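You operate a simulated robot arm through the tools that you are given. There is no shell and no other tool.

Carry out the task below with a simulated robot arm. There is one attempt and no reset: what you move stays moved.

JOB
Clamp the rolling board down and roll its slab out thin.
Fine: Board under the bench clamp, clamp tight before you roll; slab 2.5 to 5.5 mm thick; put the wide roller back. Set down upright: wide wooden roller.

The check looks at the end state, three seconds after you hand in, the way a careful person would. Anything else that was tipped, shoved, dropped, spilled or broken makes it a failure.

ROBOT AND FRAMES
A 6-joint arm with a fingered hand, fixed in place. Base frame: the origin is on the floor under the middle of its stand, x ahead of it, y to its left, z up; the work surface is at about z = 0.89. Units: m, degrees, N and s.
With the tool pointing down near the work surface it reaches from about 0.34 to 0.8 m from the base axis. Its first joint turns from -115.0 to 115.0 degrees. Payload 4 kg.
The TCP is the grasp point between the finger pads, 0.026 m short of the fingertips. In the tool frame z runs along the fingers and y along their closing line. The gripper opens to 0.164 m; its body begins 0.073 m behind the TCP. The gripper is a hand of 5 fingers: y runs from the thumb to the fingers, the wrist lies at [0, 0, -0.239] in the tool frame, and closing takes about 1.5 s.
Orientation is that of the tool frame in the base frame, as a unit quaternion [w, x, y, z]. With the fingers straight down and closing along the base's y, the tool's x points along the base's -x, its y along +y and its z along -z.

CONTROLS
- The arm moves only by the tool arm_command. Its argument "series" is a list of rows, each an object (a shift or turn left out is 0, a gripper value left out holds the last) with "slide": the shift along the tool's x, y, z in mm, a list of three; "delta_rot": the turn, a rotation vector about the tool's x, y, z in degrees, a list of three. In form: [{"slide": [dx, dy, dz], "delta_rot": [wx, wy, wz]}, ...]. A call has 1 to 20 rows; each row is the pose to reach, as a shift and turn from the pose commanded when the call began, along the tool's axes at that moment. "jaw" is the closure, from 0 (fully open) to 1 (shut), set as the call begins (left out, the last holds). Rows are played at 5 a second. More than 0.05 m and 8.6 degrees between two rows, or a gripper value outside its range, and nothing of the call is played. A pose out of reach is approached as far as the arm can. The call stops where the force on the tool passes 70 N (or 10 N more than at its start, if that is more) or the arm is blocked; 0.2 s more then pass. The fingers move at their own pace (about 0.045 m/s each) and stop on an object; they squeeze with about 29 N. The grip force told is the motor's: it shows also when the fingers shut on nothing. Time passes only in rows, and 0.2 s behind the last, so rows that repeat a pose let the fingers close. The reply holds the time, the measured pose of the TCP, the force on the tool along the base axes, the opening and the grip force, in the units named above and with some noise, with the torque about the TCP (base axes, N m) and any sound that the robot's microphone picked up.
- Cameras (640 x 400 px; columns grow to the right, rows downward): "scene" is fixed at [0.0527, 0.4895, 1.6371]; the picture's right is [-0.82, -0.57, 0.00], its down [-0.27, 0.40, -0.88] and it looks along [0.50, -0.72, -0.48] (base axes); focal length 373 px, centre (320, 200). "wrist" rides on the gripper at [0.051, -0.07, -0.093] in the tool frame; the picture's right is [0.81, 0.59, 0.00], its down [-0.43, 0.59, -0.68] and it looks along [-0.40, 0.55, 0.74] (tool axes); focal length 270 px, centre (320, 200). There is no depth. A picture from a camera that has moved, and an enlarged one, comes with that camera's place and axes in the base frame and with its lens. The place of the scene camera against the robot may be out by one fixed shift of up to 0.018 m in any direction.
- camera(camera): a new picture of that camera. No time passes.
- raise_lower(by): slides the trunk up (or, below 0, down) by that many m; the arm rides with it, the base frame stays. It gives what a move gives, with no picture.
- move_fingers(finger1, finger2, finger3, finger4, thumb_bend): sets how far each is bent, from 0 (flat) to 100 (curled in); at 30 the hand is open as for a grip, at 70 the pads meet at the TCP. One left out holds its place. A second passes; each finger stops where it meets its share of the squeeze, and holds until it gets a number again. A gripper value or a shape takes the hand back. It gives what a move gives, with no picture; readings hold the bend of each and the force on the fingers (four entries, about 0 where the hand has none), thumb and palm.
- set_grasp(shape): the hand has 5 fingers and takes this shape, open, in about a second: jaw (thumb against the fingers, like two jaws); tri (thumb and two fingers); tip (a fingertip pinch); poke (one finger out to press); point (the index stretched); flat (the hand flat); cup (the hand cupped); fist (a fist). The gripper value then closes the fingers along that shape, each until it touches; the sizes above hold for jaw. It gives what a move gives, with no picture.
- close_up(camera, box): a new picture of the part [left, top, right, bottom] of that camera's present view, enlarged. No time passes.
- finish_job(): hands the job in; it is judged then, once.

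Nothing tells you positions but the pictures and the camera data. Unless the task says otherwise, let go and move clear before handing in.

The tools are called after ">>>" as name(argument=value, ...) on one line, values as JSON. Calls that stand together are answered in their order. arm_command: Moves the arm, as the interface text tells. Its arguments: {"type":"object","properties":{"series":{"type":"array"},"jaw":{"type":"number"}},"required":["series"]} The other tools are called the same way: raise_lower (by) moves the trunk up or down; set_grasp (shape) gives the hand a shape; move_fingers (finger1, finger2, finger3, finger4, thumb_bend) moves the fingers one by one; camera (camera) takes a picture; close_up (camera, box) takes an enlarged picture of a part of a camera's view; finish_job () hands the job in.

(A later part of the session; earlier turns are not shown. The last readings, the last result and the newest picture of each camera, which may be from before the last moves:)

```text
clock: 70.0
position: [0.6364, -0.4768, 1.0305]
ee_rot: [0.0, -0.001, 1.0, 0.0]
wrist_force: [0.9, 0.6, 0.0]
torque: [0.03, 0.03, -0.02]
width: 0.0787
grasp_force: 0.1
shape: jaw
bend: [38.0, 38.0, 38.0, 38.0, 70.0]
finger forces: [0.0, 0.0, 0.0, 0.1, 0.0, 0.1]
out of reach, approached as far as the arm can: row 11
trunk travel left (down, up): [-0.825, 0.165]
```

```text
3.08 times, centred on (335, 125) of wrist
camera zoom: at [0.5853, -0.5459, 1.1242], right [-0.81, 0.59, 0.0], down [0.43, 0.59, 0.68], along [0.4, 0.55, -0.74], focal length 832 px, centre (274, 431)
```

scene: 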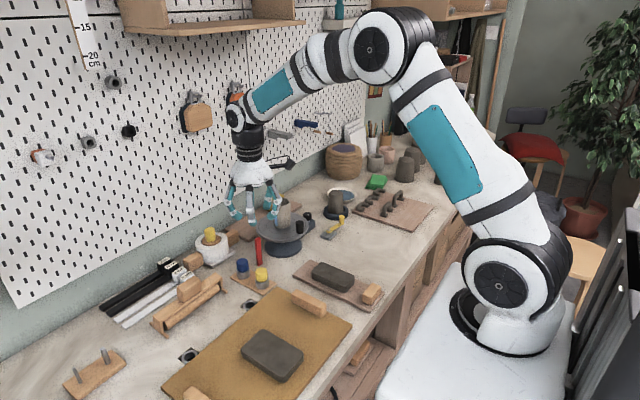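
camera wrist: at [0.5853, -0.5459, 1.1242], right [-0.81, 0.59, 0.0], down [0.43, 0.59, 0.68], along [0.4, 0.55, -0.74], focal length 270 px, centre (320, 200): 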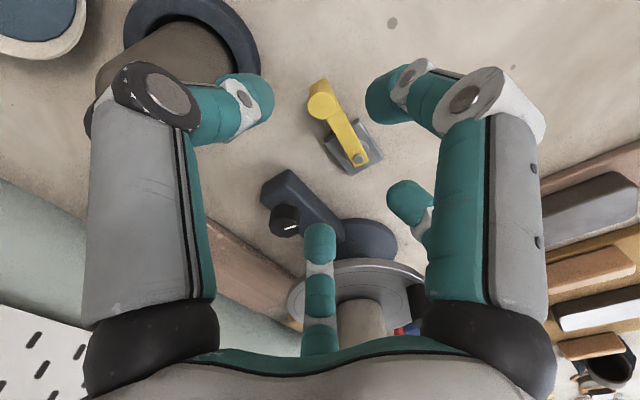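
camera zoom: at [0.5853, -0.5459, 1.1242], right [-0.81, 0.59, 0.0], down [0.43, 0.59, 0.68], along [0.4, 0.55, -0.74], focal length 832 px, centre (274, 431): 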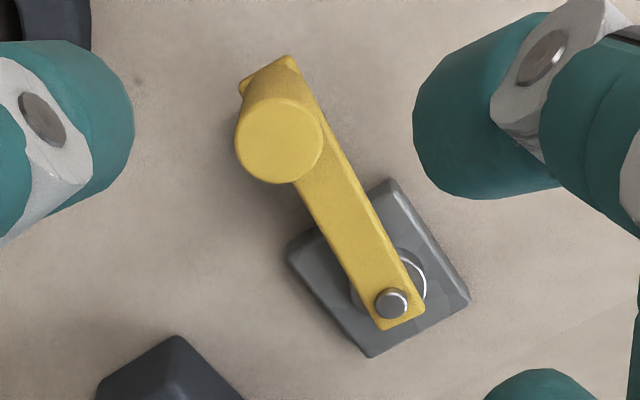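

The knob centre is at (0.633, -0.4785). I'll descend over it and cage it loosely.

>>> arm_command(series=[{"slide": [3, -2, 20]}, {"slide": [3, -2, 45]}, {"slide": [3, -2, 70]}, {"slide": [3, -2, 89]}], jaw=0.68)

>>> arm_command(series=[{"slide": [0, 0, 0]}, {"slide": [0, 0, 0]}, {"slide": [0, 0, 0]}], jaw=0.86)

>>> camera(camera="wrist")

```text
clock: 71.0
position: [0.632, -0.4815, 0.9432]
ee_rot: [0.0, -0.001, 1.0, 0.0]
wrist_force: [-0.6, -0.1, 0.8]
torque: [0.0, -0.01, 0.0]
width: 0.0529
grasp_force: 0.1
shape: jaw
bend: [46.0, 46.0, 46.0, 46.0, 70.0]
finger forces: [0.0, 0.0, 0.1, 0.1, 0.0, 0.0]
trunk travel left (down, up): [-0.825, 0.165]
```

```text
clock: 71.8
position: [0.6312, -0.4812, 0.9424]
ee_rot: [0.0, 0.0, 1.0, -0.001]
wrist_force: [0.2, -0.4, -0.4]
torque: [0.0, 0.0, 0.01]
width: 0.0234
grasp_force: 0.0
shape: jaw
bend: [77.0, 77.0, 77.0, 77.0, 70.0]
finger forces: [0.0, 0.1, 0.0, 0.0, 0.1, 0.1]
trunk travel left (down, up): [-0.825, 0.165]
```

```text
taken
camera wrist: at [0.5815, -0.5498, 1.0356], right [-0.81, 0.59, 0.0], down [0.43, 0.59, 0.68], along [0.4, 0.55, -0.74], focal length 270 px, centre (320, 200)
```

wrist: 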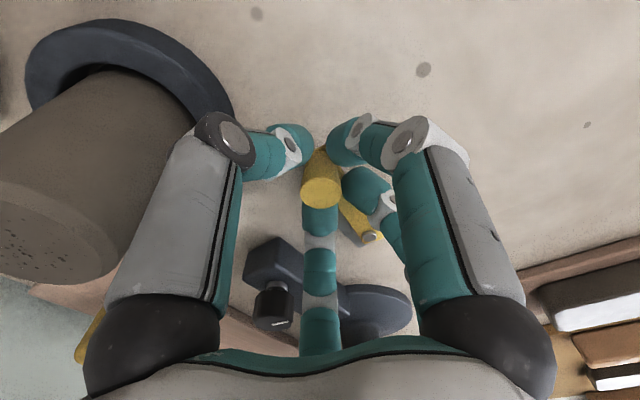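

Caged without squeeze. I'll sweep it along its circle toward -x, to 45° first.

>>> arm_command(series=[{"slide": [8.8, 1.8, 0]}, {"slide": [14.5, 3.7, 0]}, {"slide": [20.2, 5.9, 0]}, {"slide": [25.5, 8.8, 0]}, {"slide": [30.7, 12, 0]}, {"slide": [35.5, 15.7, 0]}, {"slide": [40, 19.7, 0]}])

>>> close_up(camera="scene", box=[300, 200, 364, 240])

```text
clock: 73.4
position: [0.5918, -0.4595, 0.9425]
ee_rot: [-0.001, 0.001, 1.0, 0.0]
wrist_force: [-0.2, -1.1, -0.1]
torque: [0.0, -0.03, -0.03]
width: 0.0231
grasp_force: 0.1
shape: jaw
bend: [77.0, 77.0, 77.0, 58.0, 70.0]
finger forces: [0.1, 0.0, 0.0, 0.4, 0.6, 0.0]
trunk travel left (down, up): [-0.825, 0.165]
```

```text
10.00 times, centred on (332, 220) of scene
camera zoom: at [0.0527, 0.4895, 1.6371], right [-0.82, -0.57, 0.0], down [-0.27, 0.4, -0.88], along [0.5, -0.72, -0.48], focal length 3730 px, centre (200, 0)
```

zoom: 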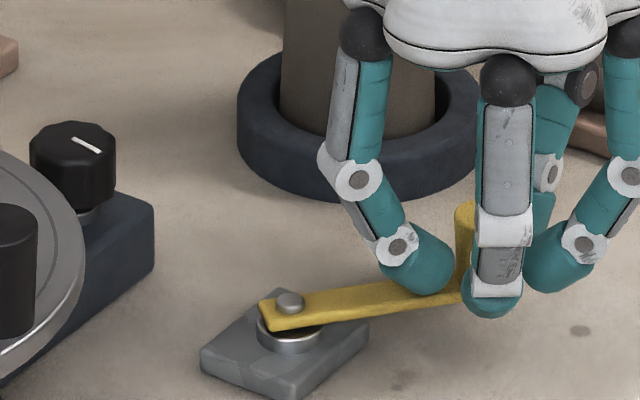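

It swings freely, plate unchanged. I'll continue to about 90° to see if there is a stop.

>>> arm_command(series=[{"slide": [4, 4.5, 0]}, {"slide": [7.7, 9.3, 0]}, {"slide": [11, 14.4, 0]}, {"slide": [13.8, 19.8, 0]}, {"slide": [16.2, 25.4, 0]}, {"slide": [17.9, 31.2, 0]}, {"slide": [19.2, 37.1, 0]}, {"slide": [20, 43.1, 0]}, {"slide": [20.3, 49, 0]}])

>>> close_up(camera="scene", box=[300, 200, 380, 250])

>>> camera(camera="scene")

```text
clock: 75.4
position: [0.572, -0.4122, 0.943]
ee_rot: [0.002, 0.0, 1.0, -0.001]
wrist_force: [0.7, -6.8, 4.4]
torque: [-0.2, -0.03, 0.02]
width: 0.0239
grasp_force: 0.0
shape: jaw
bend: [77.0, 77.0, 77.0, 58.0, 70.0]
finger forces: [0.0, 0.1, 0.0, 0.1, 6.2, 0.0]
trunk travel left (down, up): [-0.825, 0.165]
```

```text
8.00 times, centred on (340, 225) of scene
camera zoom: at [0.0527, 0.4895, 1.6371], right [-0.82, -0.57, 0.0], down [-0.27, 0.4, -0.88], along [0.5, -0.72, -0.48], focal length 2984 px, centre (160, 0)
```

zoom: 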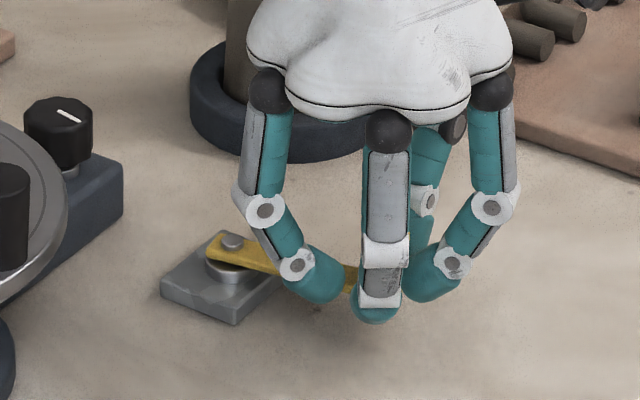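

```text
taken
```

scene: 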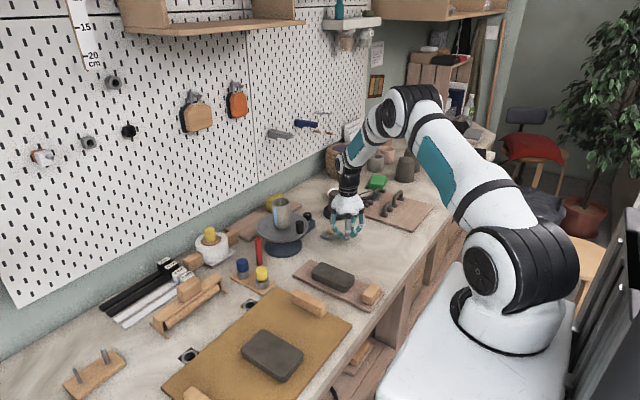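

Resistance rose to about 7 N near 85–90°, suggesting a stop or tightening there. I'll push a few millimetres more to see.

>>> arm_command(series=[{"slide": [0, 3, 0]}, {"slide": [-0.3, 6, 0]}])

>>> close_up(camera="scene", box=[300, 200, 380, 250])

```text
clock: 76.0
position: [0.5716, -0.4064, 0.9436]
ee_rot: [0.001, 0.0, 1.0, 0.0]
wrist_force: [1.1, -10.9, 6.2]
torque: [-0.33, -0.02, 0.02]
width: 0.0245
grasp_force: 0.1
shape: jaw
bend: [77.0, 77.0, 77.0, 58.0, 70.0]
finger forces: [0.1, 0.0, 0.0, 0.0, 10.4, 0.0]
trunk travel left (down, up): [-0.825, 0.165]
```

```text
8.00 times, centred on (340, 225) of scene
camera zoom: at [0.0527, 0.4895, 1.6371], right [-0.82, -0.57, 0.0], down [-0.27, 0.4, -0.88], along [0.5, -0.72, -0.48], focal length 2984 px, centre (160, 0)
```

zoom: 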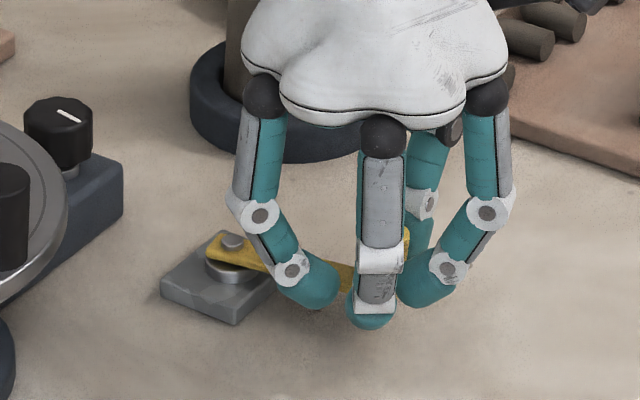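

Force keeps climbing while the crank hardly moves, so it seems to be at a stop. I'll let go, lift off and look at where it rests.

>>> arm_command(series=[{"slide": [0, -3, 0]}, {"slide": [0, -5, 0]}, {"slide": [0, -5, 0]}, {"slide": [0, -5, 0]}], jaw=0.6)

>>> arm_command(series=[{"slide": [0, 0, -30]}, {"slide": [0, 0, -60]}, {"slide": [0, 0, -100]}])

>>> camera(camera="wrist")

>>> close_up(camera="scene", box=[300, 200, 380, 250])

```text
clock: 77.0
position: [0.572, -0.4097, 0.9432]
ee_rot: [0.0, 0.0, 1.0, -0.001]
wrist_force: [0.3, 0.7, 0.1]
torque: [0.02, 0.01, 0.02]
width: 0.0651
grasp_force: 0.0
shape: jaw
bend: [42.0, 42.0, 42.0, 42.0, 70.0]
finger forces: [0.0, 0.0, 0.0, 0.0, 0.0, 0.0]
trunk travel left (down, up): [-0.825, 0.165]
```

```text
clock: 77.8
position: [0.5701, -0.4107, 1.0438]
ee_rot: [0.001, 0.0, 1.0, 0.0]
wrist_force: [-0.7, 0.2, 0.0]
torque: [-0.02, 0.0, 0.01]
width: 0.0651
grasp_force: 0.0
shape: jaw
bend: [42.0, 42.0, 42.0, 42.0, 70.0]
finger forces: [0.1, 0.0, 0.0, 0.0, 0.0, 0.0]
trunk travel left (down, up): [-0.825, 0.165]
```

```text
taken
camera wrist: at [0.521, -0.4804, 1.1365], right [-0.81, 0.59, 0.0], down [0.43, 0.59, 0.68], along [0.4, 0.55, -0.74], focal length 270 px, centre (320, 200)
```

wrist: 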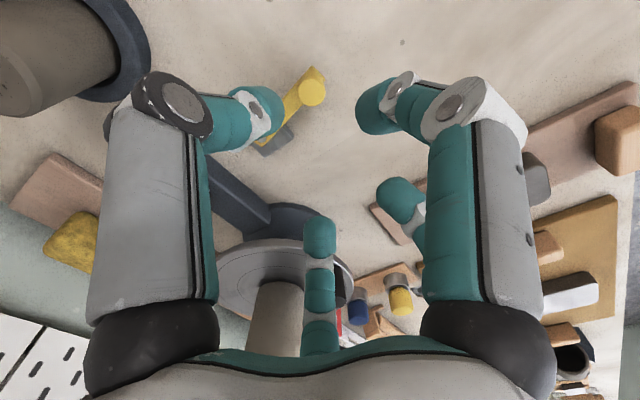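

```text
8.00 times, centred on (340, 225) of scene
camera zoom: at [0.0527, 0.4895, 1.6371], right [-0.82, -0.57, 0.0], down [-0.27, 0.4, -0.88], along [0.5, -0.72, -0.48], focal length 2984 px, centre (160, 0)
```

zoom: 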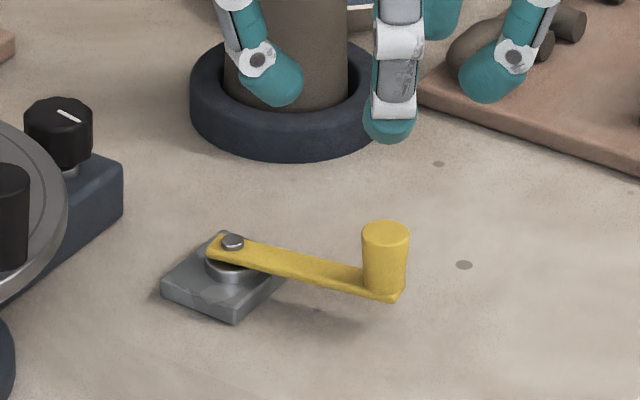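

The crank now rests pointing toward -x (about 83°), where it met resistance. I'll compare the base plate with the earlier identical close-up for any movement.

>>> close_up(camera="scene", box=[316, 222, 340, 240])

>>> close_up(camera="wrist", box=[240, 50, 360, 170])

```text
16.00 times, centred on (328, 231) of scene
camera zoom: at [0.0527, 0.4895, 1.6371], right [-0.82, -0.57, 0.0], down [-0.27, 0.4, -0.88], along [0.5, -0.72, -0.48], focal length 5969 px, centre (192, -296)
```

zoom: 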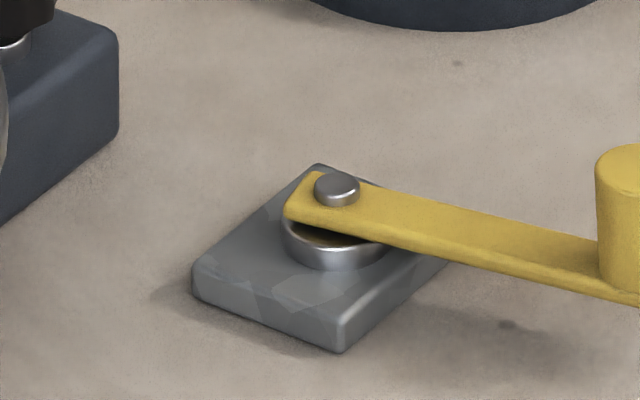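

```text
3.33 times, centred on (300, 110) of wrist
camera zoom: at [0.521, -0.4804, 1.1365], right [-0.81, 0.59, 0.0], down [0.43, 0.59, 0.68], along [0.4, 0.55, -0.74], focal length 901 px, centre (387, 500)
```

zoom: 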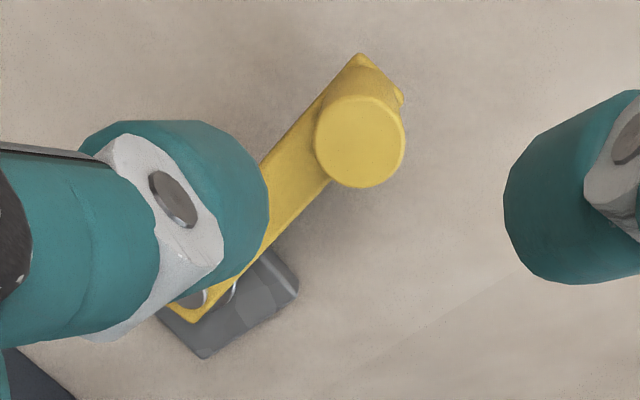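

The plate didn't move, but the crank swings a quarter turn from -y to a stop at about -x, like a turn-button hold-down whose arm passes about 15 mm above the bench. Its swing covers exactly where a board's far edge would sit in the clear patch. I'll check the roller's geometry at a low angle to see which board it is made for.

>>> arm_command(series=[{"slide": [0, 0, -40]}, {"slide": [0, 0, -80]}, {"slide": [-4, 38, -100], "delta_rot": [0, 0, 6]}, {"slide": [-8, 76, -100], "delta_rot": [0, 0, 12]}, {"slide": [-12, 114, -100], "delta_rot": [0, 0, 18]}, {"slide": [-16, 152, -100], "delta_rot": [0, 0, 24]}, {"slide": [-20, 190, -100], "delta_rot": [0, 0, 30]}, {"slide": [-24, 228, -100], "delta_rot": [0, 0, 36]}, {"slide": [-28, 266, -100], "delta_rot": [0, 0, 42]}, {"slide": [-32, 304, -100], "delta_rot": [0, 0, 48]}, {"slide": [-36, 342, -100], "delta_rot": [0, 0, 54]}, {"slide": [-40, 380, -100], "delta_rot": [0, 0, 60]}, {"slide": [-44, 418, -100], "delta_rot": [0, 0, 66]}, {"slide": [-48, 456, -100], "delta_rot": [0, 0, 72]}, {"slide": [-52, 494, -100], "delta_rot": [0, 0, 78]}, {"slide": [-56, 532, -100], "delta_rot": [0, 0, 84]}, {"slide": [-60, 570, -100], "delta_rot": [0, 0, 90]}, {"slide": [-66, 608, -100], "delta_rot": [0, 0, 96]}, {"slide": [-72, 646, -100], "delta_rot": [0, 0, 102]}, {"slide": [-78, 684, -80], "delta_rot": [0, 0, 106]}])

>>> arm_command(series=[{"slide": [0, 0, 40]}, {"slide": [0, 0, 80]}, {"slide": [0, 0, 120]}, {"slide": [0, 0, 155]}])

>>> camera(camera="wrist")

```text
clock: 82.0
position: [0.6508, 0.2737, 1.1223]
ee_rot: [0.001, 0.8, 0.6, -0.001]
wrist_force: [0.4, 0.8, 0.4]
torque: [-0.02, -0.01, -0.01]
width: 0.0656
grasp_force: 0.1
shape: jaw
bend: [42.0, 42.0, 42.0, 42.0, 70.0]
finger forces: [0.1, 0.0, 0.0, 0.0, 0.1, 0.1]
trunk travel left (down, up): [-0.825, 0.165]
```

```text
clock: 83.0
position: [0.6503, 0.2732, 0.9671]
ee_rot: [0.0, 0.799, 0.601, 0.0]
wrist_force: [0.6, -0.7, -0.4]
torque: [-0.02, 0.01, 0.02]
width: 0.0652
grasp_force: 0.1
shape: jaw
bend: [42.0, 42.0, 42.0, 42.0, 70.0]
finger forces: [0.1, 0.1, 0.1, 0.0, 0.1, 0.0]
trunk travel left (down, up): [-0.825, 0.165]
```

```text
taken
camera wrist: at [0.597, 0.3413, 1.0595], right [0.79, 0.61, 0.0], down [0.45, -0.58, 0.68], along [0.42, -0.53, -0.74], focal length 270 px, centre (320, 200)
```

wrist: 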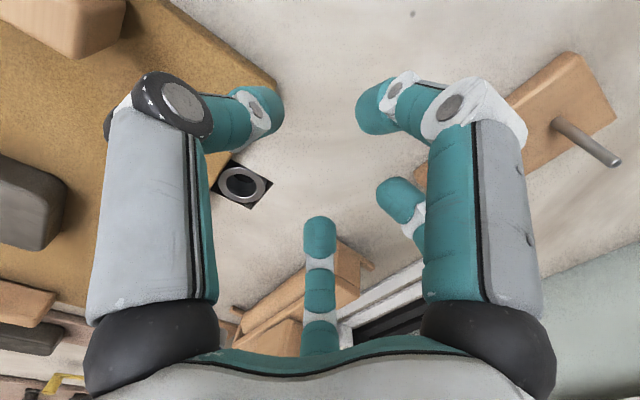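

>>> close_up(camera="wrist", box=[330, 220, 430, 300])

>>> close_up(camera="wrist", box=[220, 240, 320, 350])

```text
5.00 times, centred on (380, 260) of wrist
camera zoom: at [0.597, 0.3413, 1.0595], right [0.79, 0.61, 0.0], down [0.45, -0.58, 0.68], along [0.42, -0.53, -0.74], focal length 1351 px, centre (20, -100)
```

zoom: 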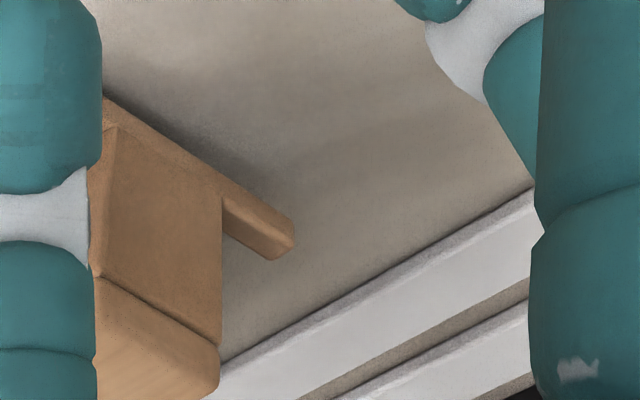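

```text
3.64 times, centred on (270, 295) of wrist
camera zoom: at [0.597, 0.3413, 1.0595], right [0.79, 0.61, 0.0], down [0.45, -0.58, 0.68], along [0.42, -0.53, -0.74], focal length 983 px, centre (502, -146)
```

zoom: 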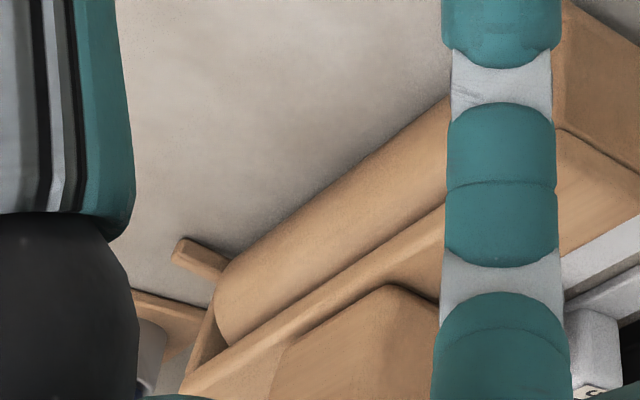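

The low view still doesn't show the gap under the roller. I'll go above the roller's handle to measure it properly; picking it up later will show its underside.

>>> arm_command(series=[{"slide": [0, 0, -40]}, {"slide": [0, 0, -80]}, {"slide": [0, 0, -120], "delta_rot": [0, 0, -4]}, {"slide": [-25, 25, -140], "delta_rot": [0, 0, -8]}, {"slide": [-50, 50, -140], "delta_rot": [0, 0, -12]}, {"slide": [-75, 75, -140], "delta_rot": [0, 0, -16]}, {"slide": [-100, 100, -140], "delta_rot": [0, 0, -16]}, {"slide": [-125, 125, -140], "delta_rot": [0, 0, -16]}, {"slide": [-148, 142, -140], "delta_rot": [0, 0, -16]}], jaw=0.0)

>>> camera(camera="wrist")

>>> close_up(camera="wrist", box=[220, 20, 440, 200])

```text
clock: 85.0
position: [0.7482, 0.0923, 1.109]
ee_rot: [0.0, 0.707, 0.707, 0.0]
wrist_force: [-0.3, -0.2, 0.3]
torque: [0.0, 0.0, 0.0]
width: 0.1641
grasp_force: 0.1
shape: jaw
bend: [30.0, 30.0, 30.0, 30.0, 30.0]
finger forces: [0.0, 0.0, 0.0, 0.1, 0.1, 0.0]
trunk travel left (down, up): [-0.825, 0.165]
```

```text
taken
camera wrist: at [0.6783, 0.1432, 1.2009], right [0.59, 0.81, 0.0], down [0.6, -0.43, 0.68], along [0.55, -0.4, -0.74], focal length 270 px, centre (320, 200)
```

wrist: 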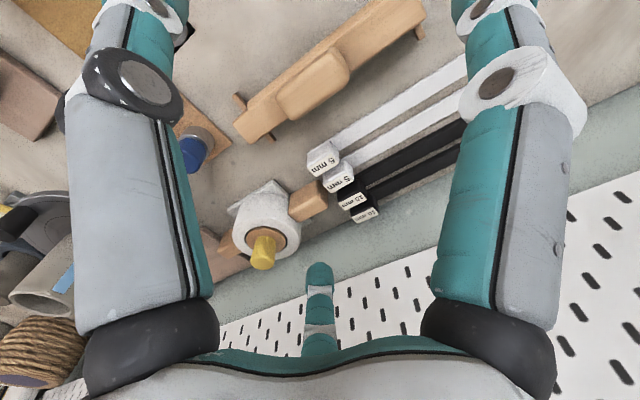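

```text
2.22 times, centred on (330, 110) of wrist
camera zoom: at [0.6783, 0.1432, 1.2009], right [0.59, 0.81, 0.0], down [0.6, -0.43, 0.68], along [0.55, -0.4, -0.74], focal length 601 px, centre (298, 400)
```

zoom: 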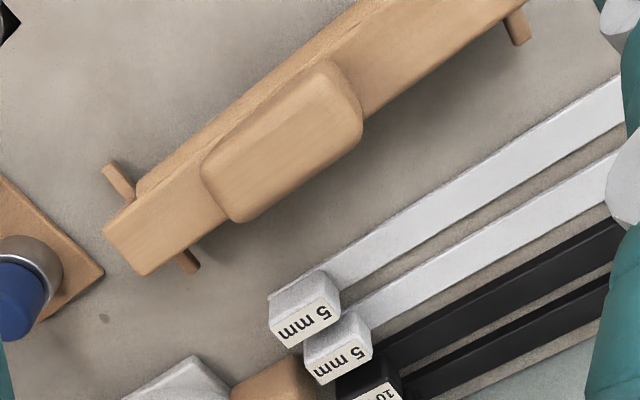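

The roller's beam is centred on its feet with the handle block on top. I'll take a second view from lower to triangulate the handle's exact position and height.

>>> arm_command(series=[{"slide": [0, -15, 20]}, {"slide": [0, -30, 45]}])

>>> close_up(camera="wrist", box=[220, 20, 440, 200])

```text
clock: 85.6
position: [0.7161, 0.0937, 1.0633]
ee_rot: [0.0, 0.707, 0.707, 0.0]
wrist_force: [0.5, -0.1, 0.3]
torque: [0.01, 0.03, -0.03]
width: 0.1636
grasp_force: 0.0
shape: jaw
bend: [30.0, 30.0, 30.0, 30.0, 30.0]
finger forces: [0.0, 0.1, 0.1, 0.0, 0.1, 0.0]
trunk travel left (down, up): [-0.825, 0.165]
```

```text
2.22 times, centred on (330, 110) of wrist
camera zoom: at [0.6482, 0.1455, 1.1563], right [0.59, 0.81, 0.0], down [0.59, -0.43, 0.68], along [0.55, -0.4, -0.74], focal length 601 px, centre (298, 400)
```

zoom: 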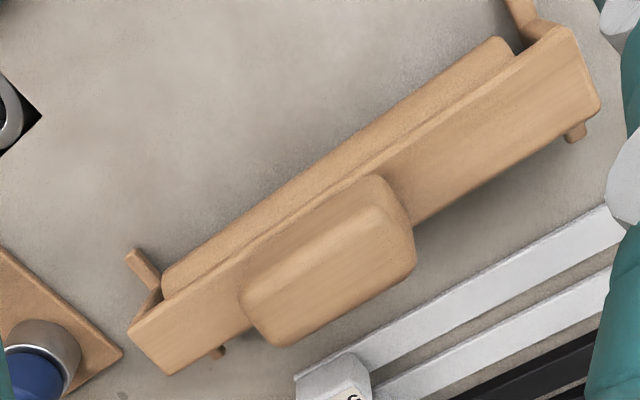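

>>> close_up(camera="wrist", box=[290, 70, 390, 180])

>>> close_up(camera="scene", box=[165, 270, 215, 315])

```text
3.64 times, centred on (340, 125) of wrist
camera zoom: at [0.6482, 0.1455, 1.1563], right [0.59, 0.81, 0.0], down [0.59, -0.43, 0.68], along [0.55, -0.4, -0.74], focal length 983 px, centre (247, 473)
```

zoom: 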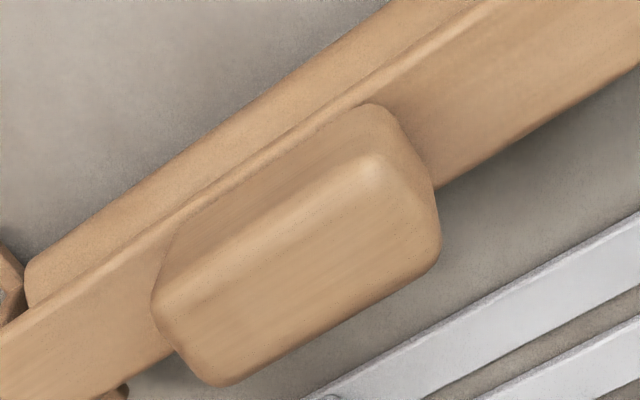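

```text
8.89 times, centred on (190, 292) of scene
camera zoom: at [0.0527, 0.4895, 1.6371], right [-0.82, -0.57, 0.0], down [-0.27, 0.4, -0.88], along [0.5, -0.72, -0.48], focal length 3316 px, centre (1476, -622)
```

zoom: 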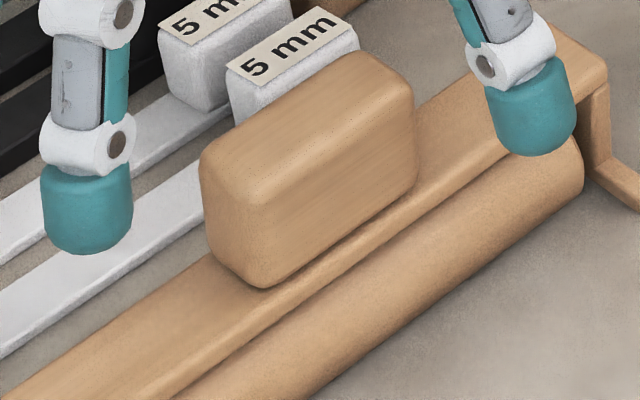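

The handle block is about 58 × 29 × 36 mm, its top near z 0.97 centred at about (0.746, 0.089). I'll grip it, lift it a little and look at its underside from the side before anything else.

>>> arm_command(series=[{"slide": [-3, 15, 0]}, {"slide": [-5, 30, 0]}, {"slide": [-5, 30, 30]}, {"slide": [-5, 30, 60]}, {"slide": [-5, 30, 85]}, {"slide": [-5, 30, 93]}])

>>> camera(camera="wrist")

>>> close_up(camera="scene", box=[140, 220, 260, 350])

```text
clock: 87.0
position: [0.7451, 0.0882, 0.9696]
ee_rot: [0.001, 0.707, 0.707, 0.001]
wrist_force: [-0.6, -0.1, -0.1]
torque: [0.02, -0.01, -0.01]
width: 0.164
grasp_force: 0.1
shape: jaw
bend: [30.0, 30.0, 30.0, 30.0, 30.0]
finger forces: [0.0, 0.0, 0.0, 0.0, 0.1, 0.0]
trunk travel left (down, up): [-0.825, 0.165]
```

```text
taken
camera wrist: at [0.6765, 0.1393, 1.0628], right [0.59, 0.81, 0.0], down [0.59, -0.43, 0.68], along [0.55, -0.4, -0.74], focal length 270 px, centre (320, 200)
```

wrist: 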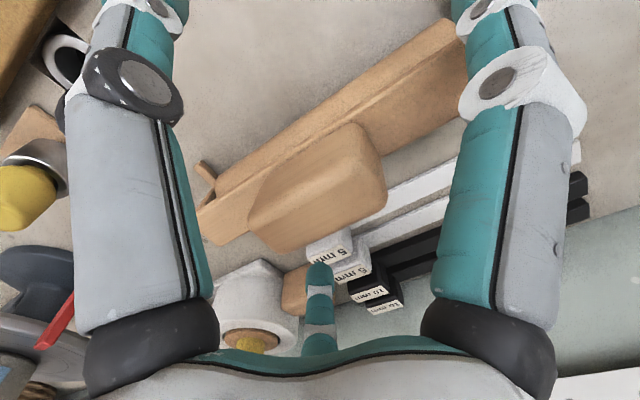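

```text
3.08 times, centred on (200, 285) of scene
camera zoom: at [0.0527, 0.4895, 1.6371], right [-0.82, -0.57, 0.0], down [-0.27, 0.4, -0.88], along [0.5, -0.72, -0.48], focal length 1148 px, centre (689, -62)
```

zoom: 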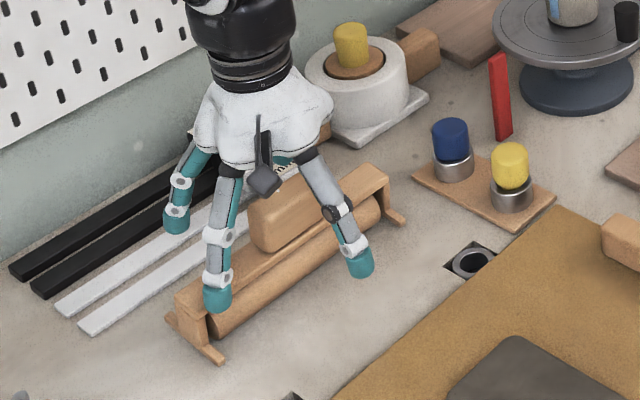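

The handle's top is centred under the grip point. Closing on it now.

>>> arm_command(series=[{"slide": [0, 0, 3]}, {"slide": [0, 0, 3]}, {"slide": [0, 0, 3]}, {"slide": [0, 0, 3]}, {"slide": [0, 0, 3]}, {"slide": [0, 0, 3]}, {"slide": [0, 0, 3]}, {"slide": [0, 0, 3]}], jaw=1.0)

>>> camera(camera="wrist")

>>> close_up(camera="scene", box=[140, 240, 240, 340])

```text
clock: 88.8
position: [0.7445, 0.0879, 0.9665]
ee_rot: [0.0, 0.708, 0.707, 0.0]
wrist_force: [0.2, 0.0, 0.5]
torque: [-0.03, 0.05, 0.03]
width: 0.0312
grasp_force: 4.8
shape: jaw
bend: [46.0, 45.0, 45.0, 46.0, 70.0]
finger forces: [1.8, 2.8, 2.8, 2.0, 2.8, 0.0]
trunk travel left (down, up): [-0.825, 0.165]
```

```text
taken
camera wrist: at [0.6765, 0.1388, 1.0597], right [0.59, 0.81, 0.0], down [0.59, -0.43, 0.68], along [0.55, -0.4, -0.74], focal length 270 px, centre (320, 200)
```

wrist: 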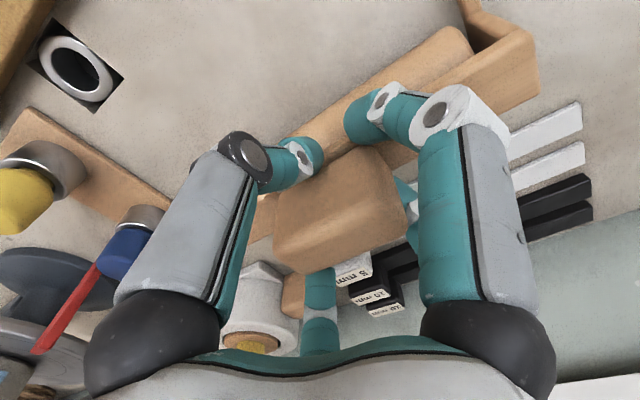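

```text
4.00 times, centred on (190, 290) of scene
camera zoom: at [0.0527, 0.4895, 1.6371], right [-0.82, -0.57, 0.0], down [-0.27, 0.4, -0.88], along [0.5, -0.72, -0.48], focal length 1492 px, centre (840, -160)
```

zoom: 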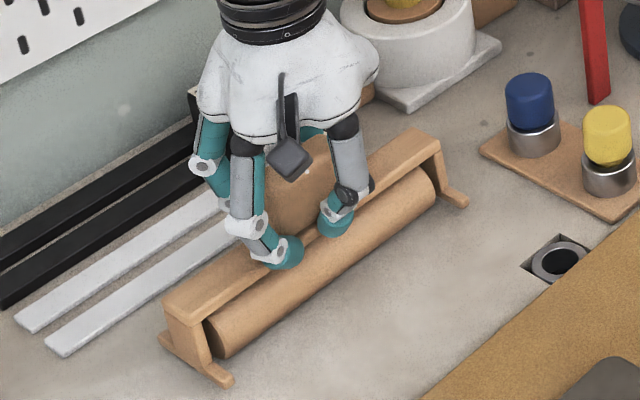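

Grip is building up. I'll let it firm up, then lift straight up slowly.

>>> arm_command(series=[{"slide": [0, 0, 0]}, {"slide": [0, 0, 0]}, {"slide": [0, 0, 0]}], jaw=1.0)

>>> arm_command(series=[{"slide": [0, 0, -5]}, {"slide": [0, 0, -15]}, {"slide": [0, 0, -30]}, {"slide": [0, 0, -50]}, {"slide": [0, 0, -70]}])

>>> close_up(camera="scene", box=[130, 220, 250, 340])

```text
clock: 89.6
position: [0.7459, 0.088, 0.9671]
ee_rot: [0.001, 0.707, 0.707, 0.001]
wrist_force: [-0.5, 0.5, 0.2]
torque: [0.0, 0.07, 0.01]
width: 0.0217
grasp_force: 29.0
shape: jaw
bend: [84.0, 47.0, 47.0, 84.0, 70.0]
finger forces: [14.8, 24.7, 24.8, 15.0, 46.0, 0.1]
trunk travel left (down, up): [-0.825, 0.165]
```

```text
clock: 90.8
position: [0.7461, 0.087, 1.0375]
ee_rot: [0.0, 0.707, 0.707, 0.0]
wrist_force: [0.4, -0.3, -2.6]
torque: [-0.02, 0.03, -0.01]
width: 0.0216
grasp_force: 29.3
shape: jaw
bend: [84.0, 47.0, 47.0, 84.0, 70.0]
finger forces: [14.9, 24.7, 24.9, 15.2, 45.4, 0.1]
trunk travel left (down, up): [-0.825, 0.165]
```

```text
3.33 times, centred on (190, 280) of scene
camera zoom: at [0.0527, 0.4895, 1.6371], right [-0.82, -0.57, 0.0], down [-0.27, 0.4, -0.88], along [0.5, -0.72, -0.48], focal length 1244 px, centre (753, -67)
```

zoom: 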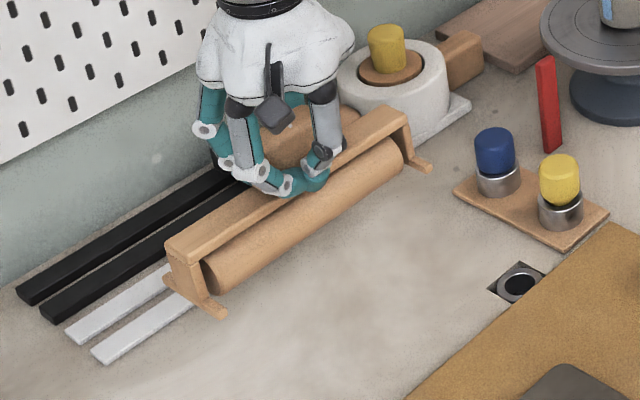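

The roller lifts cleanly (about 2.6 N). I'll carry it up and back toward the camera's eye level so I can see how far its cylinder sits above the feet bottoms.

>>> arm_command(series=[{"slide": [0, -20, -20]}, {"slide": [0, -40, -55]}, {"slide": [0, -60, -90]}, {"slide": [0, -80, -125]}, {"slide": [0, -100, -160]}, {"slide": [0, -120, -195]}, {"slide": [0, -140, -230]}, {"slide": [0, -160, -265]}, {"slide": [0, -180, -300]}, {"slide": [0, -200, -335]}, {"slide": [0, -220, -370]}, {"slide": [0, -230, -410]}, {"slide": [0, -240, -450]}])

>>> camera(camera="scene")

```text
clock: 93.6
position: [0.5121, 0.0846, 1.3864]
ee_rot: [0.002, 0.708, 0.706, 0.001]
wrist_force: [0.2, -0.3, -3.8]
torque: [-0.02, 0.03, 0.01]
width: 0.0215
grasp_force: 28.6
shape: jaw
bend: [84.0, 47.0, 47.0, 84.0, 70.0]
finger forces: [15.6, 25.0, 24.9, 16.0, 47.8, 0.1]
out of reach, approached as far as the arm can: row 11, 12, 13
trunk travel left (down, up): [-0.825, 0.165]
```

```text
taken
```

scene: 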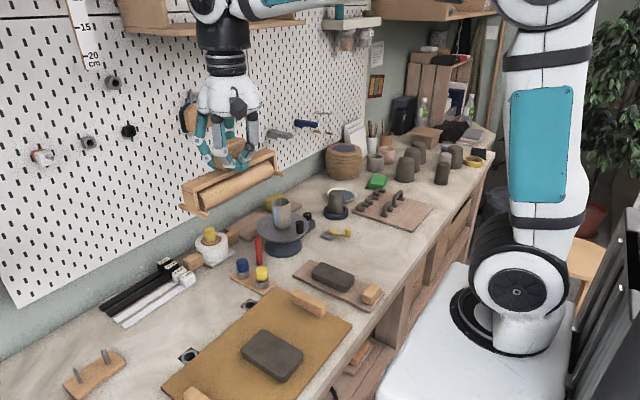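

>>> close_up(camera="scene", box=[170, 140, 290, 220])

>>> raise_lower(by=0.16)

>>> close_up(camera="scene", box=[160, 50, 290, 150])

```text
5.00 times, centred on (230, 180) of scene
camera zoom: at [0.0527, 0.4895, 1.6371], right [-0.82, -0.57, 0.0], down [-0.27, 0.4, -0.88], along [0.5, -0.72, -0.48], focal length 1865 px, centre (770, 300)
```

zoom: 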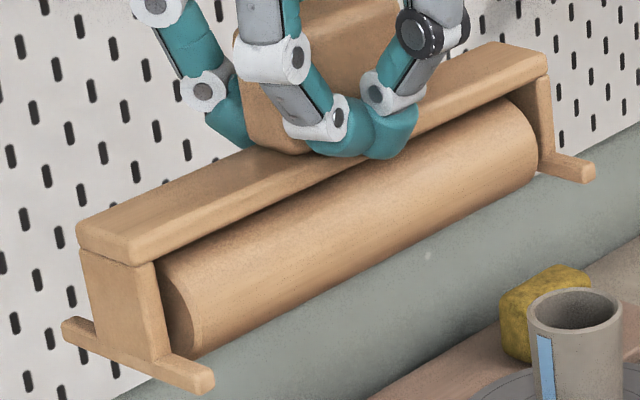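

```text
clock: 95.4
position: [0.5116, 0.0834, 1.5447]
ee_rot: [0.001, 0.707, 0.707, 0.002]
wrist_force: [0.7, 0.1, -2.9]
torque: [-0.01, 0.07, 0.01]
width: 0.0216
grasp_force: 29.4
shape: jaw
bend: [84.0, 47.0, 47.0, 84.0, 70.0]
finger forces: [15.6, 24.9, 24.9, 15.9, 47.7, 0.0]
trunk travel left (down, up): [-0.985, 0.005]
```

```text
4.00 times, centred on (225, 100) of scene
camera zoom: at [0.0527, 0.4895, 1.6371], right [-0.82, -0.57, 0.0], down [-0.27, 0.4, -0.88], along [0.5, -0.72, -0.48], focal length 1492 px, centre (700, 600)
```

zoom: 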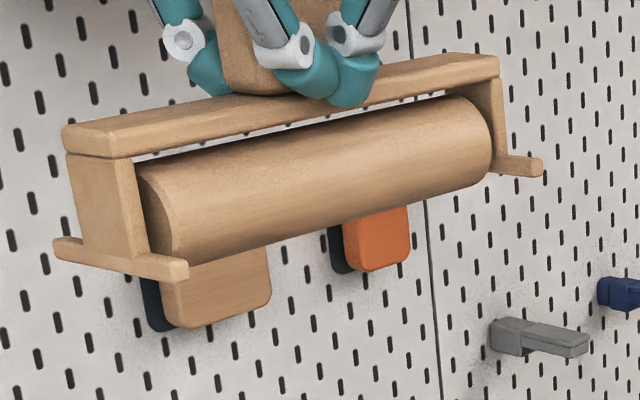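

Now it's nearly at eye level. I'll zoom on both ends to measure cylinder bottom versus feet bottoms.

>>> close_up(camera="scene", box=[152, 78, 212, 128])

>>> close_up(camera="scene", box=[245, 60, 295, 105])

```text
8.00 times, centred on (182, 103) of scene
camera zoom: at [0.0527, 0.4895, 1.6371], right [-0.82, -0.57, 0.0], down [-0.27, 0.4, -0.88], along [0.5, -0.72, -0.48], focal length 2984 px, centre (1424, 976)
```

zoom: 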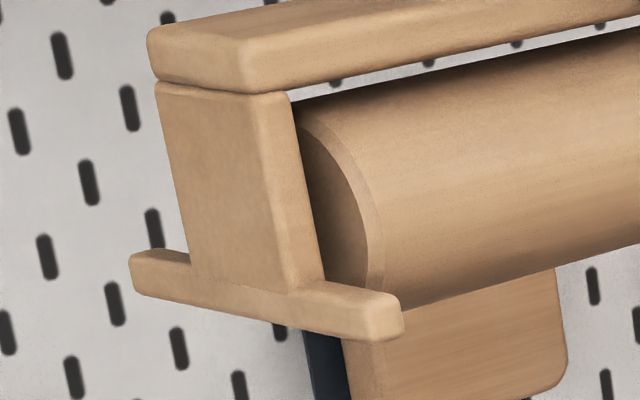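

```text
8.89 times, centred on (270, 82) of scene
camera zoom: at [0.0527, 0.4895, 1.6371], right [-0.82, -0.57, 0.0], down [-0.27, 0.4, -0.88], along [0.5, -0.72, -0.48], focal length 3316 px, centre (764, 1244)
```

zoom: 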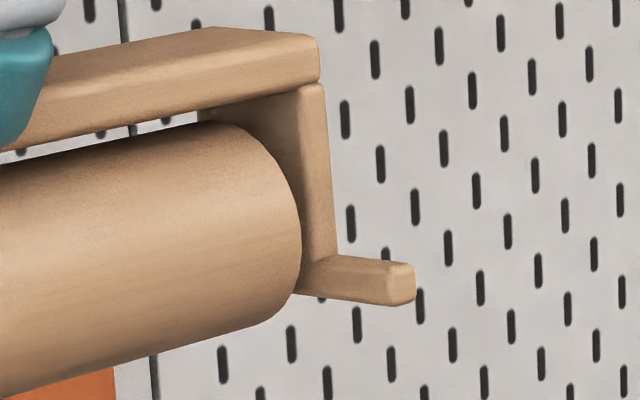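

Measured: the cylinder (radius ≈ 20 mm) protrudes about 5.7 mm below the feet, so on the bench it stands leaning about 9° toward the robot on its front feet — matching how it stood. I'll now put it back that way; first lower the trunk to where it was.

>>> raise_lower(by=-0.16)

>>> arm_command(series=[{"slide": [0, 10, 40]}, {"slide": [0, 30, 80]}, {"slide": [0, 50, 115]}, {"slide": [0, 70, 150]}, {"slide": [0, 95, 185]}, {"slide": [0, 120, 220]}, {"slide": [0, 145, 255]}, {"slide": [0, 170, 285]}, {"slide": [0, 195, 310]}, {"slide": [1, 220, 335]}, {"slide": [2, 238, 346]}])

>>> close_up(camera="scene", box=[130, 220, 250, 340])

```text
clock: 97.3
position: [0.513, 0.0859, 1.3856]
ee_rot: [0.001, 0.707, 0.707, 0.003]
wrist_force: [1.0, -0.6, -1.6]
torque: [-0.03, 0.0, 0.0]
width: 0.0219
grasp_force: 28.3
shape: jaw
bend: [84.0, 47.0, 47.0, 84.0, 70.0]
finger forces: [15.7, 24.9, 24.8, 16.1, 47.7, 0.0]
trunk travel left (down, up): [-0.825, 0.165]
```

```text
clock: 99.7
position: [0.7526, 0.0873, 1.0396]
ee_rot: [0.002, 0.708, 0.707, 0.002]
wrist_force: [-0.1, -0.3, -3.0]
torque: [-0.02, 0.04, 0.01]
width: 0.0216
grasp_force: 29.2
shape: jaw
bend: [84.0, 47.0, 47.0, 84.0, 70.0]
finger forces: [16.4, 24.8, 25.0, 16.9, 49.7, 0.0]
trunk travel left (down, up): [-0.825, 0.165]
```

```text
3.33 times, centred on (190, 280) of scene
camera zoom: at [0.0527, 0.4895, 1.6371], right [-0.82, -0.57, 0.0], down [-0.27, 0.4, -0.88], along [0.5, -0.72, -0.48], focal length 1244 px, centre (753, -67)
```

zoom: 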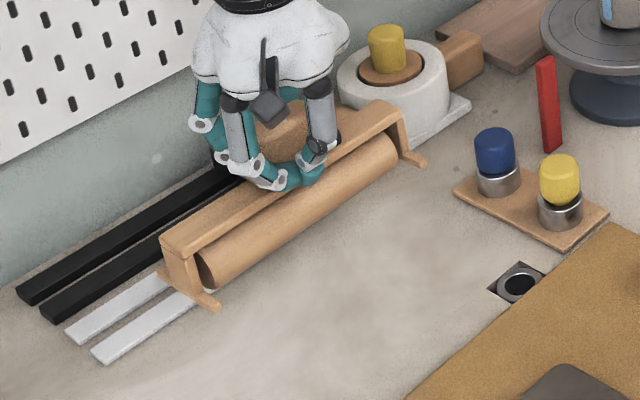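

I'll bring it down and tilt the hand 9° so it settles on cylinder plus front feet as it stood originally.

>>> arm_command(series=[{"slide": [0, -2, 25]}, {"slide": [0, -2, 48]}, {"slide": [0, -8, 60], "delta_rot": [-4.5, 0, 0]}, {"slide": [0, -14, 67], "delta_rot": [-9, 0, 0]}, {"slide": [0, -14, 70], "delta_rot": [-9, 0, 0]}])

>>> close_up(camera="scene", box=[140, 260, 240, 345])

```text
clock: 100.9
position: [0.7389, 0.0883, 0.9702]
ee_rot: [0.058, 0.704, 0.705, 0.058]
wrist_force: [-0.4, -0.1, -3.2]
torque: [-0.01, 0.06, 0.0]
width: 0.0218
grasp_force: 29.0
shape: jaw
bend: [84.0, 47.0, 47.0, 84.0, 70.0]
finger forces: [16.9, 24.9, 24.9, 17.1, 50.2, 0.0]
trunk travel left (down, up): [-0.825, 0.165]
```

```text
4.71 times, centred on (190, 302) of scene
camera zoom: at [0.0527, 0.4895, 1.6371], right [-0.82, -0.57, 0.0], down [-0.27, 0.4, -0.88], along [0.5, -0.72, -0.48], focal length 1756 px, centre (932, -282)
```

zoom: 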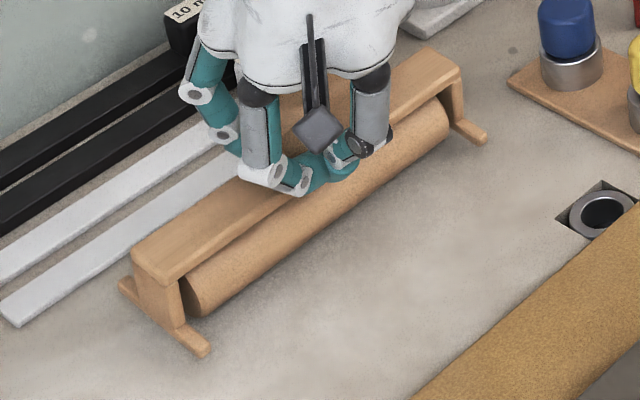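

>>> arm_command(series=[{"slide": [0, 0, 1.5]}, {"slide": [0, 0, 3]}, {"slide": [0, 0, 4]}])

```text
clock: 101.7
position: [0.7407, 0.0883, 0.9662]
ee_rot: [0.057, 0.705, 0.704, 0.057]
wrist_force: [-1.0, 0.2, -3.3]
torque: [0.0, 0.07, -0.01]
width: 0.0213
grasp_force: 28.6
shape: jaw
bend: [84.0, 47.0, 47.0, 84.0, 70.0]
finger forces: [16.7, 24.7, 25.0, 17.2, 50.3, 0.0]
trunk travel left (down, up): [-0.825, 0.165]
```

>>> arm_command(series=[{"slide": [0, 0, 1]}, {"slide": [0, 0, 2]}, {"slide": [0, 0, 2]}])

```text
clock: 102.5
position: [0.7408, 0.0877, 0.9651]
ee_rot: [0.057, 0.705, 0.705, 0.058]
wrist_force: [-0.9, 0.9, 0.6]
torque: [0.03, -0.01, -0.02]
width: 0.0215
grasp_force: 29.1
shape: jaw
bend: [84.0, 47.0, 47.0, 84.0, 70.0]
finger forces: [16.8, 25.0, 25.0, 17.4, 51.0, 0.0]
trunk travel left (down, up): [-0.825, 0.165]
```

Contact: the bench now carries it. Opening the hand fully and checking before retreating.

>>> arm_command(series=[{"slide": [0, 0, 0]}, {"slide": [0, 0, 0]}, {"slide": [0, 0, 0]}, {"slide": [0, 0, 0]}, {"slide": [0, 0, 0]}, {"slide": [0, 0, 0]}, {"slide": [0, 0, 0]}, {"slide": [0, 0, 0]}], jaw=0.0)

>>> close_up(camera="scene", box=[140, 260, 240, 345])

```text
clock: 104.3
position: [0.7396, 0.0879, 0.9632]
ee_rot: [0.057, 0.705, 0.704, 0.058]
wrist_force: [0.0, 0.1, 0.2]
torque: [0.01, 0.01, 0.05]
width: 0.1641
grasp_force: 0.0
shape: jaw
bend: [30.0, 30.0, 30.0, 30.0, 30.0]
finger forces: [0.0, 0.0, 0.0, 0.0, 0.0, 0.0]
trunk travel left (down, up): [-0.825, 0.165]
```

```text
4.71 times, centred on (190, 302) of scene
camera zoom: at [0.0527, 0.4895, 1.6371], right [-0.82, -0.57, 0.0], down [-0.27, 0.4, -0.88], along [0.5, -0.72, -0.48], focal length 1756 px, centre (932, -282)
```

zoom: 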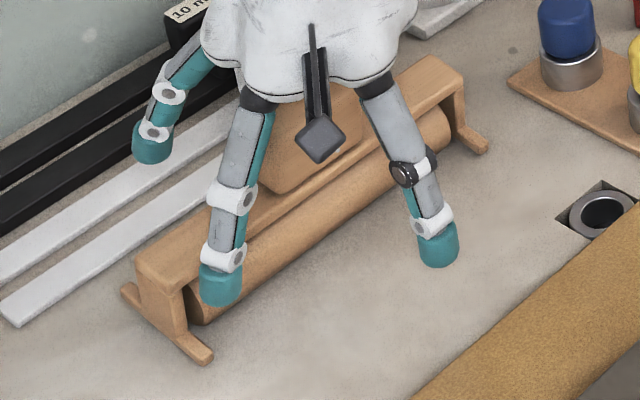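

It stands steadily. Retreating upward and straightening the hand.

>>> arm_command(series=[{"slide": [0, 0, -30]}, {"slide": [0, 0, -65]}, {"slide": [0, 0, -100]}, {"slide": [0, 0, -140], "delta_rot": [4.5, 0, 0]}, {"slide": [0, 0, -170], "delta_rot": [9, 0, 0]}])

>>> close_up(camera="scene", box=[90, 240, 250, 340])

>>> close_up(camera="scene", box=[145, 310, 185, 345])

```text
clock: 105.5
position: [0.712, 0.0862, 1.133]
ee_rot: [0.001, 0.708, 0.706, 0.001]
wrist_force: [0.2, 0.5, 0.5]
torque: [0.04, 0.03, 0.0]
width: 0.1637
grasp_force: 0.2
shape: jaw
bend: [30.0, 30.0, 30.0, 30.0, 30.0]
finger forces: [0.0, 0.0, 0.1, 0.1, 0.1, 0.1]
trunk travel left (down, up): [-0.825, 0.165]
```

```text
4.00 times, centred on (170, 290) of scene
camera zoom: at [0.0527, 0.4895, 1.6371], right [-0.82, -0.57, 0.0], down [-0.27, 0.4, -0.88], along [0.5, -0.72, -0.48], focal length 1492 px, centre (920, -160)
```

zoom: 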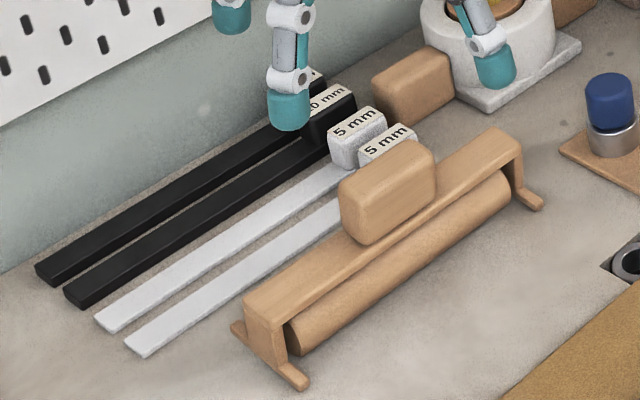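

```text
11.43 times, centred on (165, 328) of scene
camera zoom: at [0.0527, 0.4895, 1.6371], right [-0.82, -0.57, 0.0], down [-0.27, 0.4, -0.88], along [0.5, -0.72, -0.48], focal length 4263 px, centre (2091, -1257)
```

zoom: 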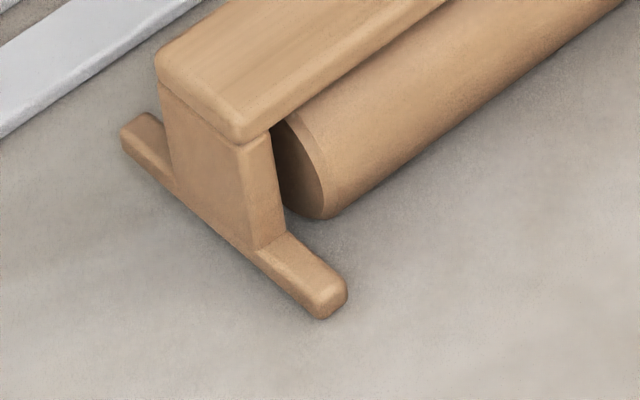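

The roller is back, within several mm of its old spot and upright as before. Before moving any board I want to know which boards are actually loose, so I'll go to the nearer handle of the canvas board and look at it closely.

>>> arm_command(series=[{"slide": [-15, -18, 0], "delta_rot": [0, 0, -8]}, {"slide": [-30, -36, 0], "delta_rot": [0, 0, -16]}, {"slide": [-45, -54, 0], "delta_rot": [0, 0, -24]}, {"slide": [-60, -72, 0], "delta_rot": [0, 0, -32]}, {"slide": [-75, -90, 0], "delta_rot": [0, 0, -40]}, {"slide": [-90, -108, 0], "delta_rot": [0, 0, -48]}, {"slide": [-105, -126, 0], "delta_rot": [0, 0, -56]}, {"slide": [-120, -144, 0], "delta_rot": [0, 0, -64]}, {"slide": [-135, -162, 0], "delta_rot": [0, 0, -72]}, {"slide": [-150, -180, 0], "delta_rot": [0, 0, -80]}, {"slide": [-164, -202, 20], "delta_rot": [0, 0, -88]}, {"slide": [-164, -202, 50], "delta_rot": [0, 0, -90]}], jaw=0.5)

>>> camera(camera="wrist")

>>> close_up(camera="wrist", box=[230, 20, 430, 180])

```text
clock: 108.1
position: [0.5116, -0.0786, 1.0784]
ee_rot: [0.003, -0.001, 1.0, 0.001]
wrist_force: [1.5, -0.3, 0.2]
torque: [0.0, -0.02, -0.05]
width: 0.0825
grasp_force: 0.1
shape: jaw
bend: [37.0, 37.0, 37.0, 37.0, 70.0]
finger forces: [0.0, 0.0, 0.1, 0.0, 0.0, 0.0]
trunk travel left (down, up): [-0.825, 0.165]
```

```text
taken
camera wrist: at [0.4614, -0.147, 1.1712], right [-0.81, 0.59, 0.0], down [0.43, 0.59, 0.68], along [0.4, 0.55, -0.73], focal length 270 px, centre (320, 200)
```

wrist: 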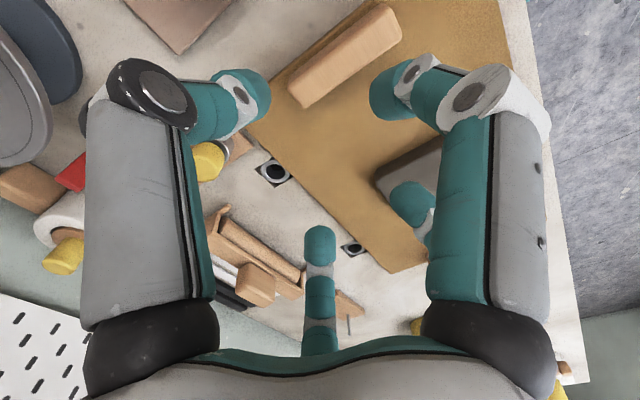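

```text
2.50 times, centred on (330, 100) of wrist
camera zoom: at [0.4614, -0.147, 1.1712], right [-0.81, 0.59, 0.0], down [0.43, 0.59, 0.68], along [0.4, 0.55, -0.73], focal length 676 px, centre (295, 450)
```

zoom: 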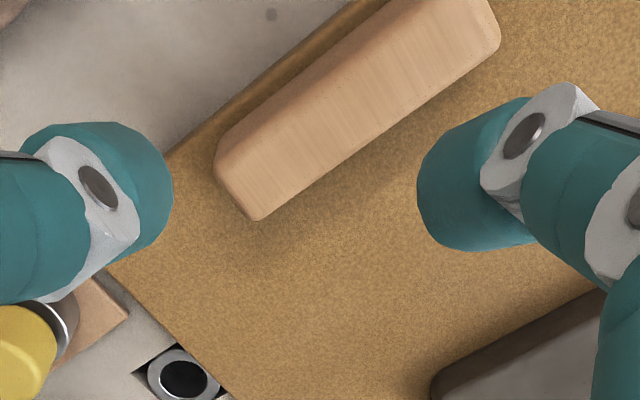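

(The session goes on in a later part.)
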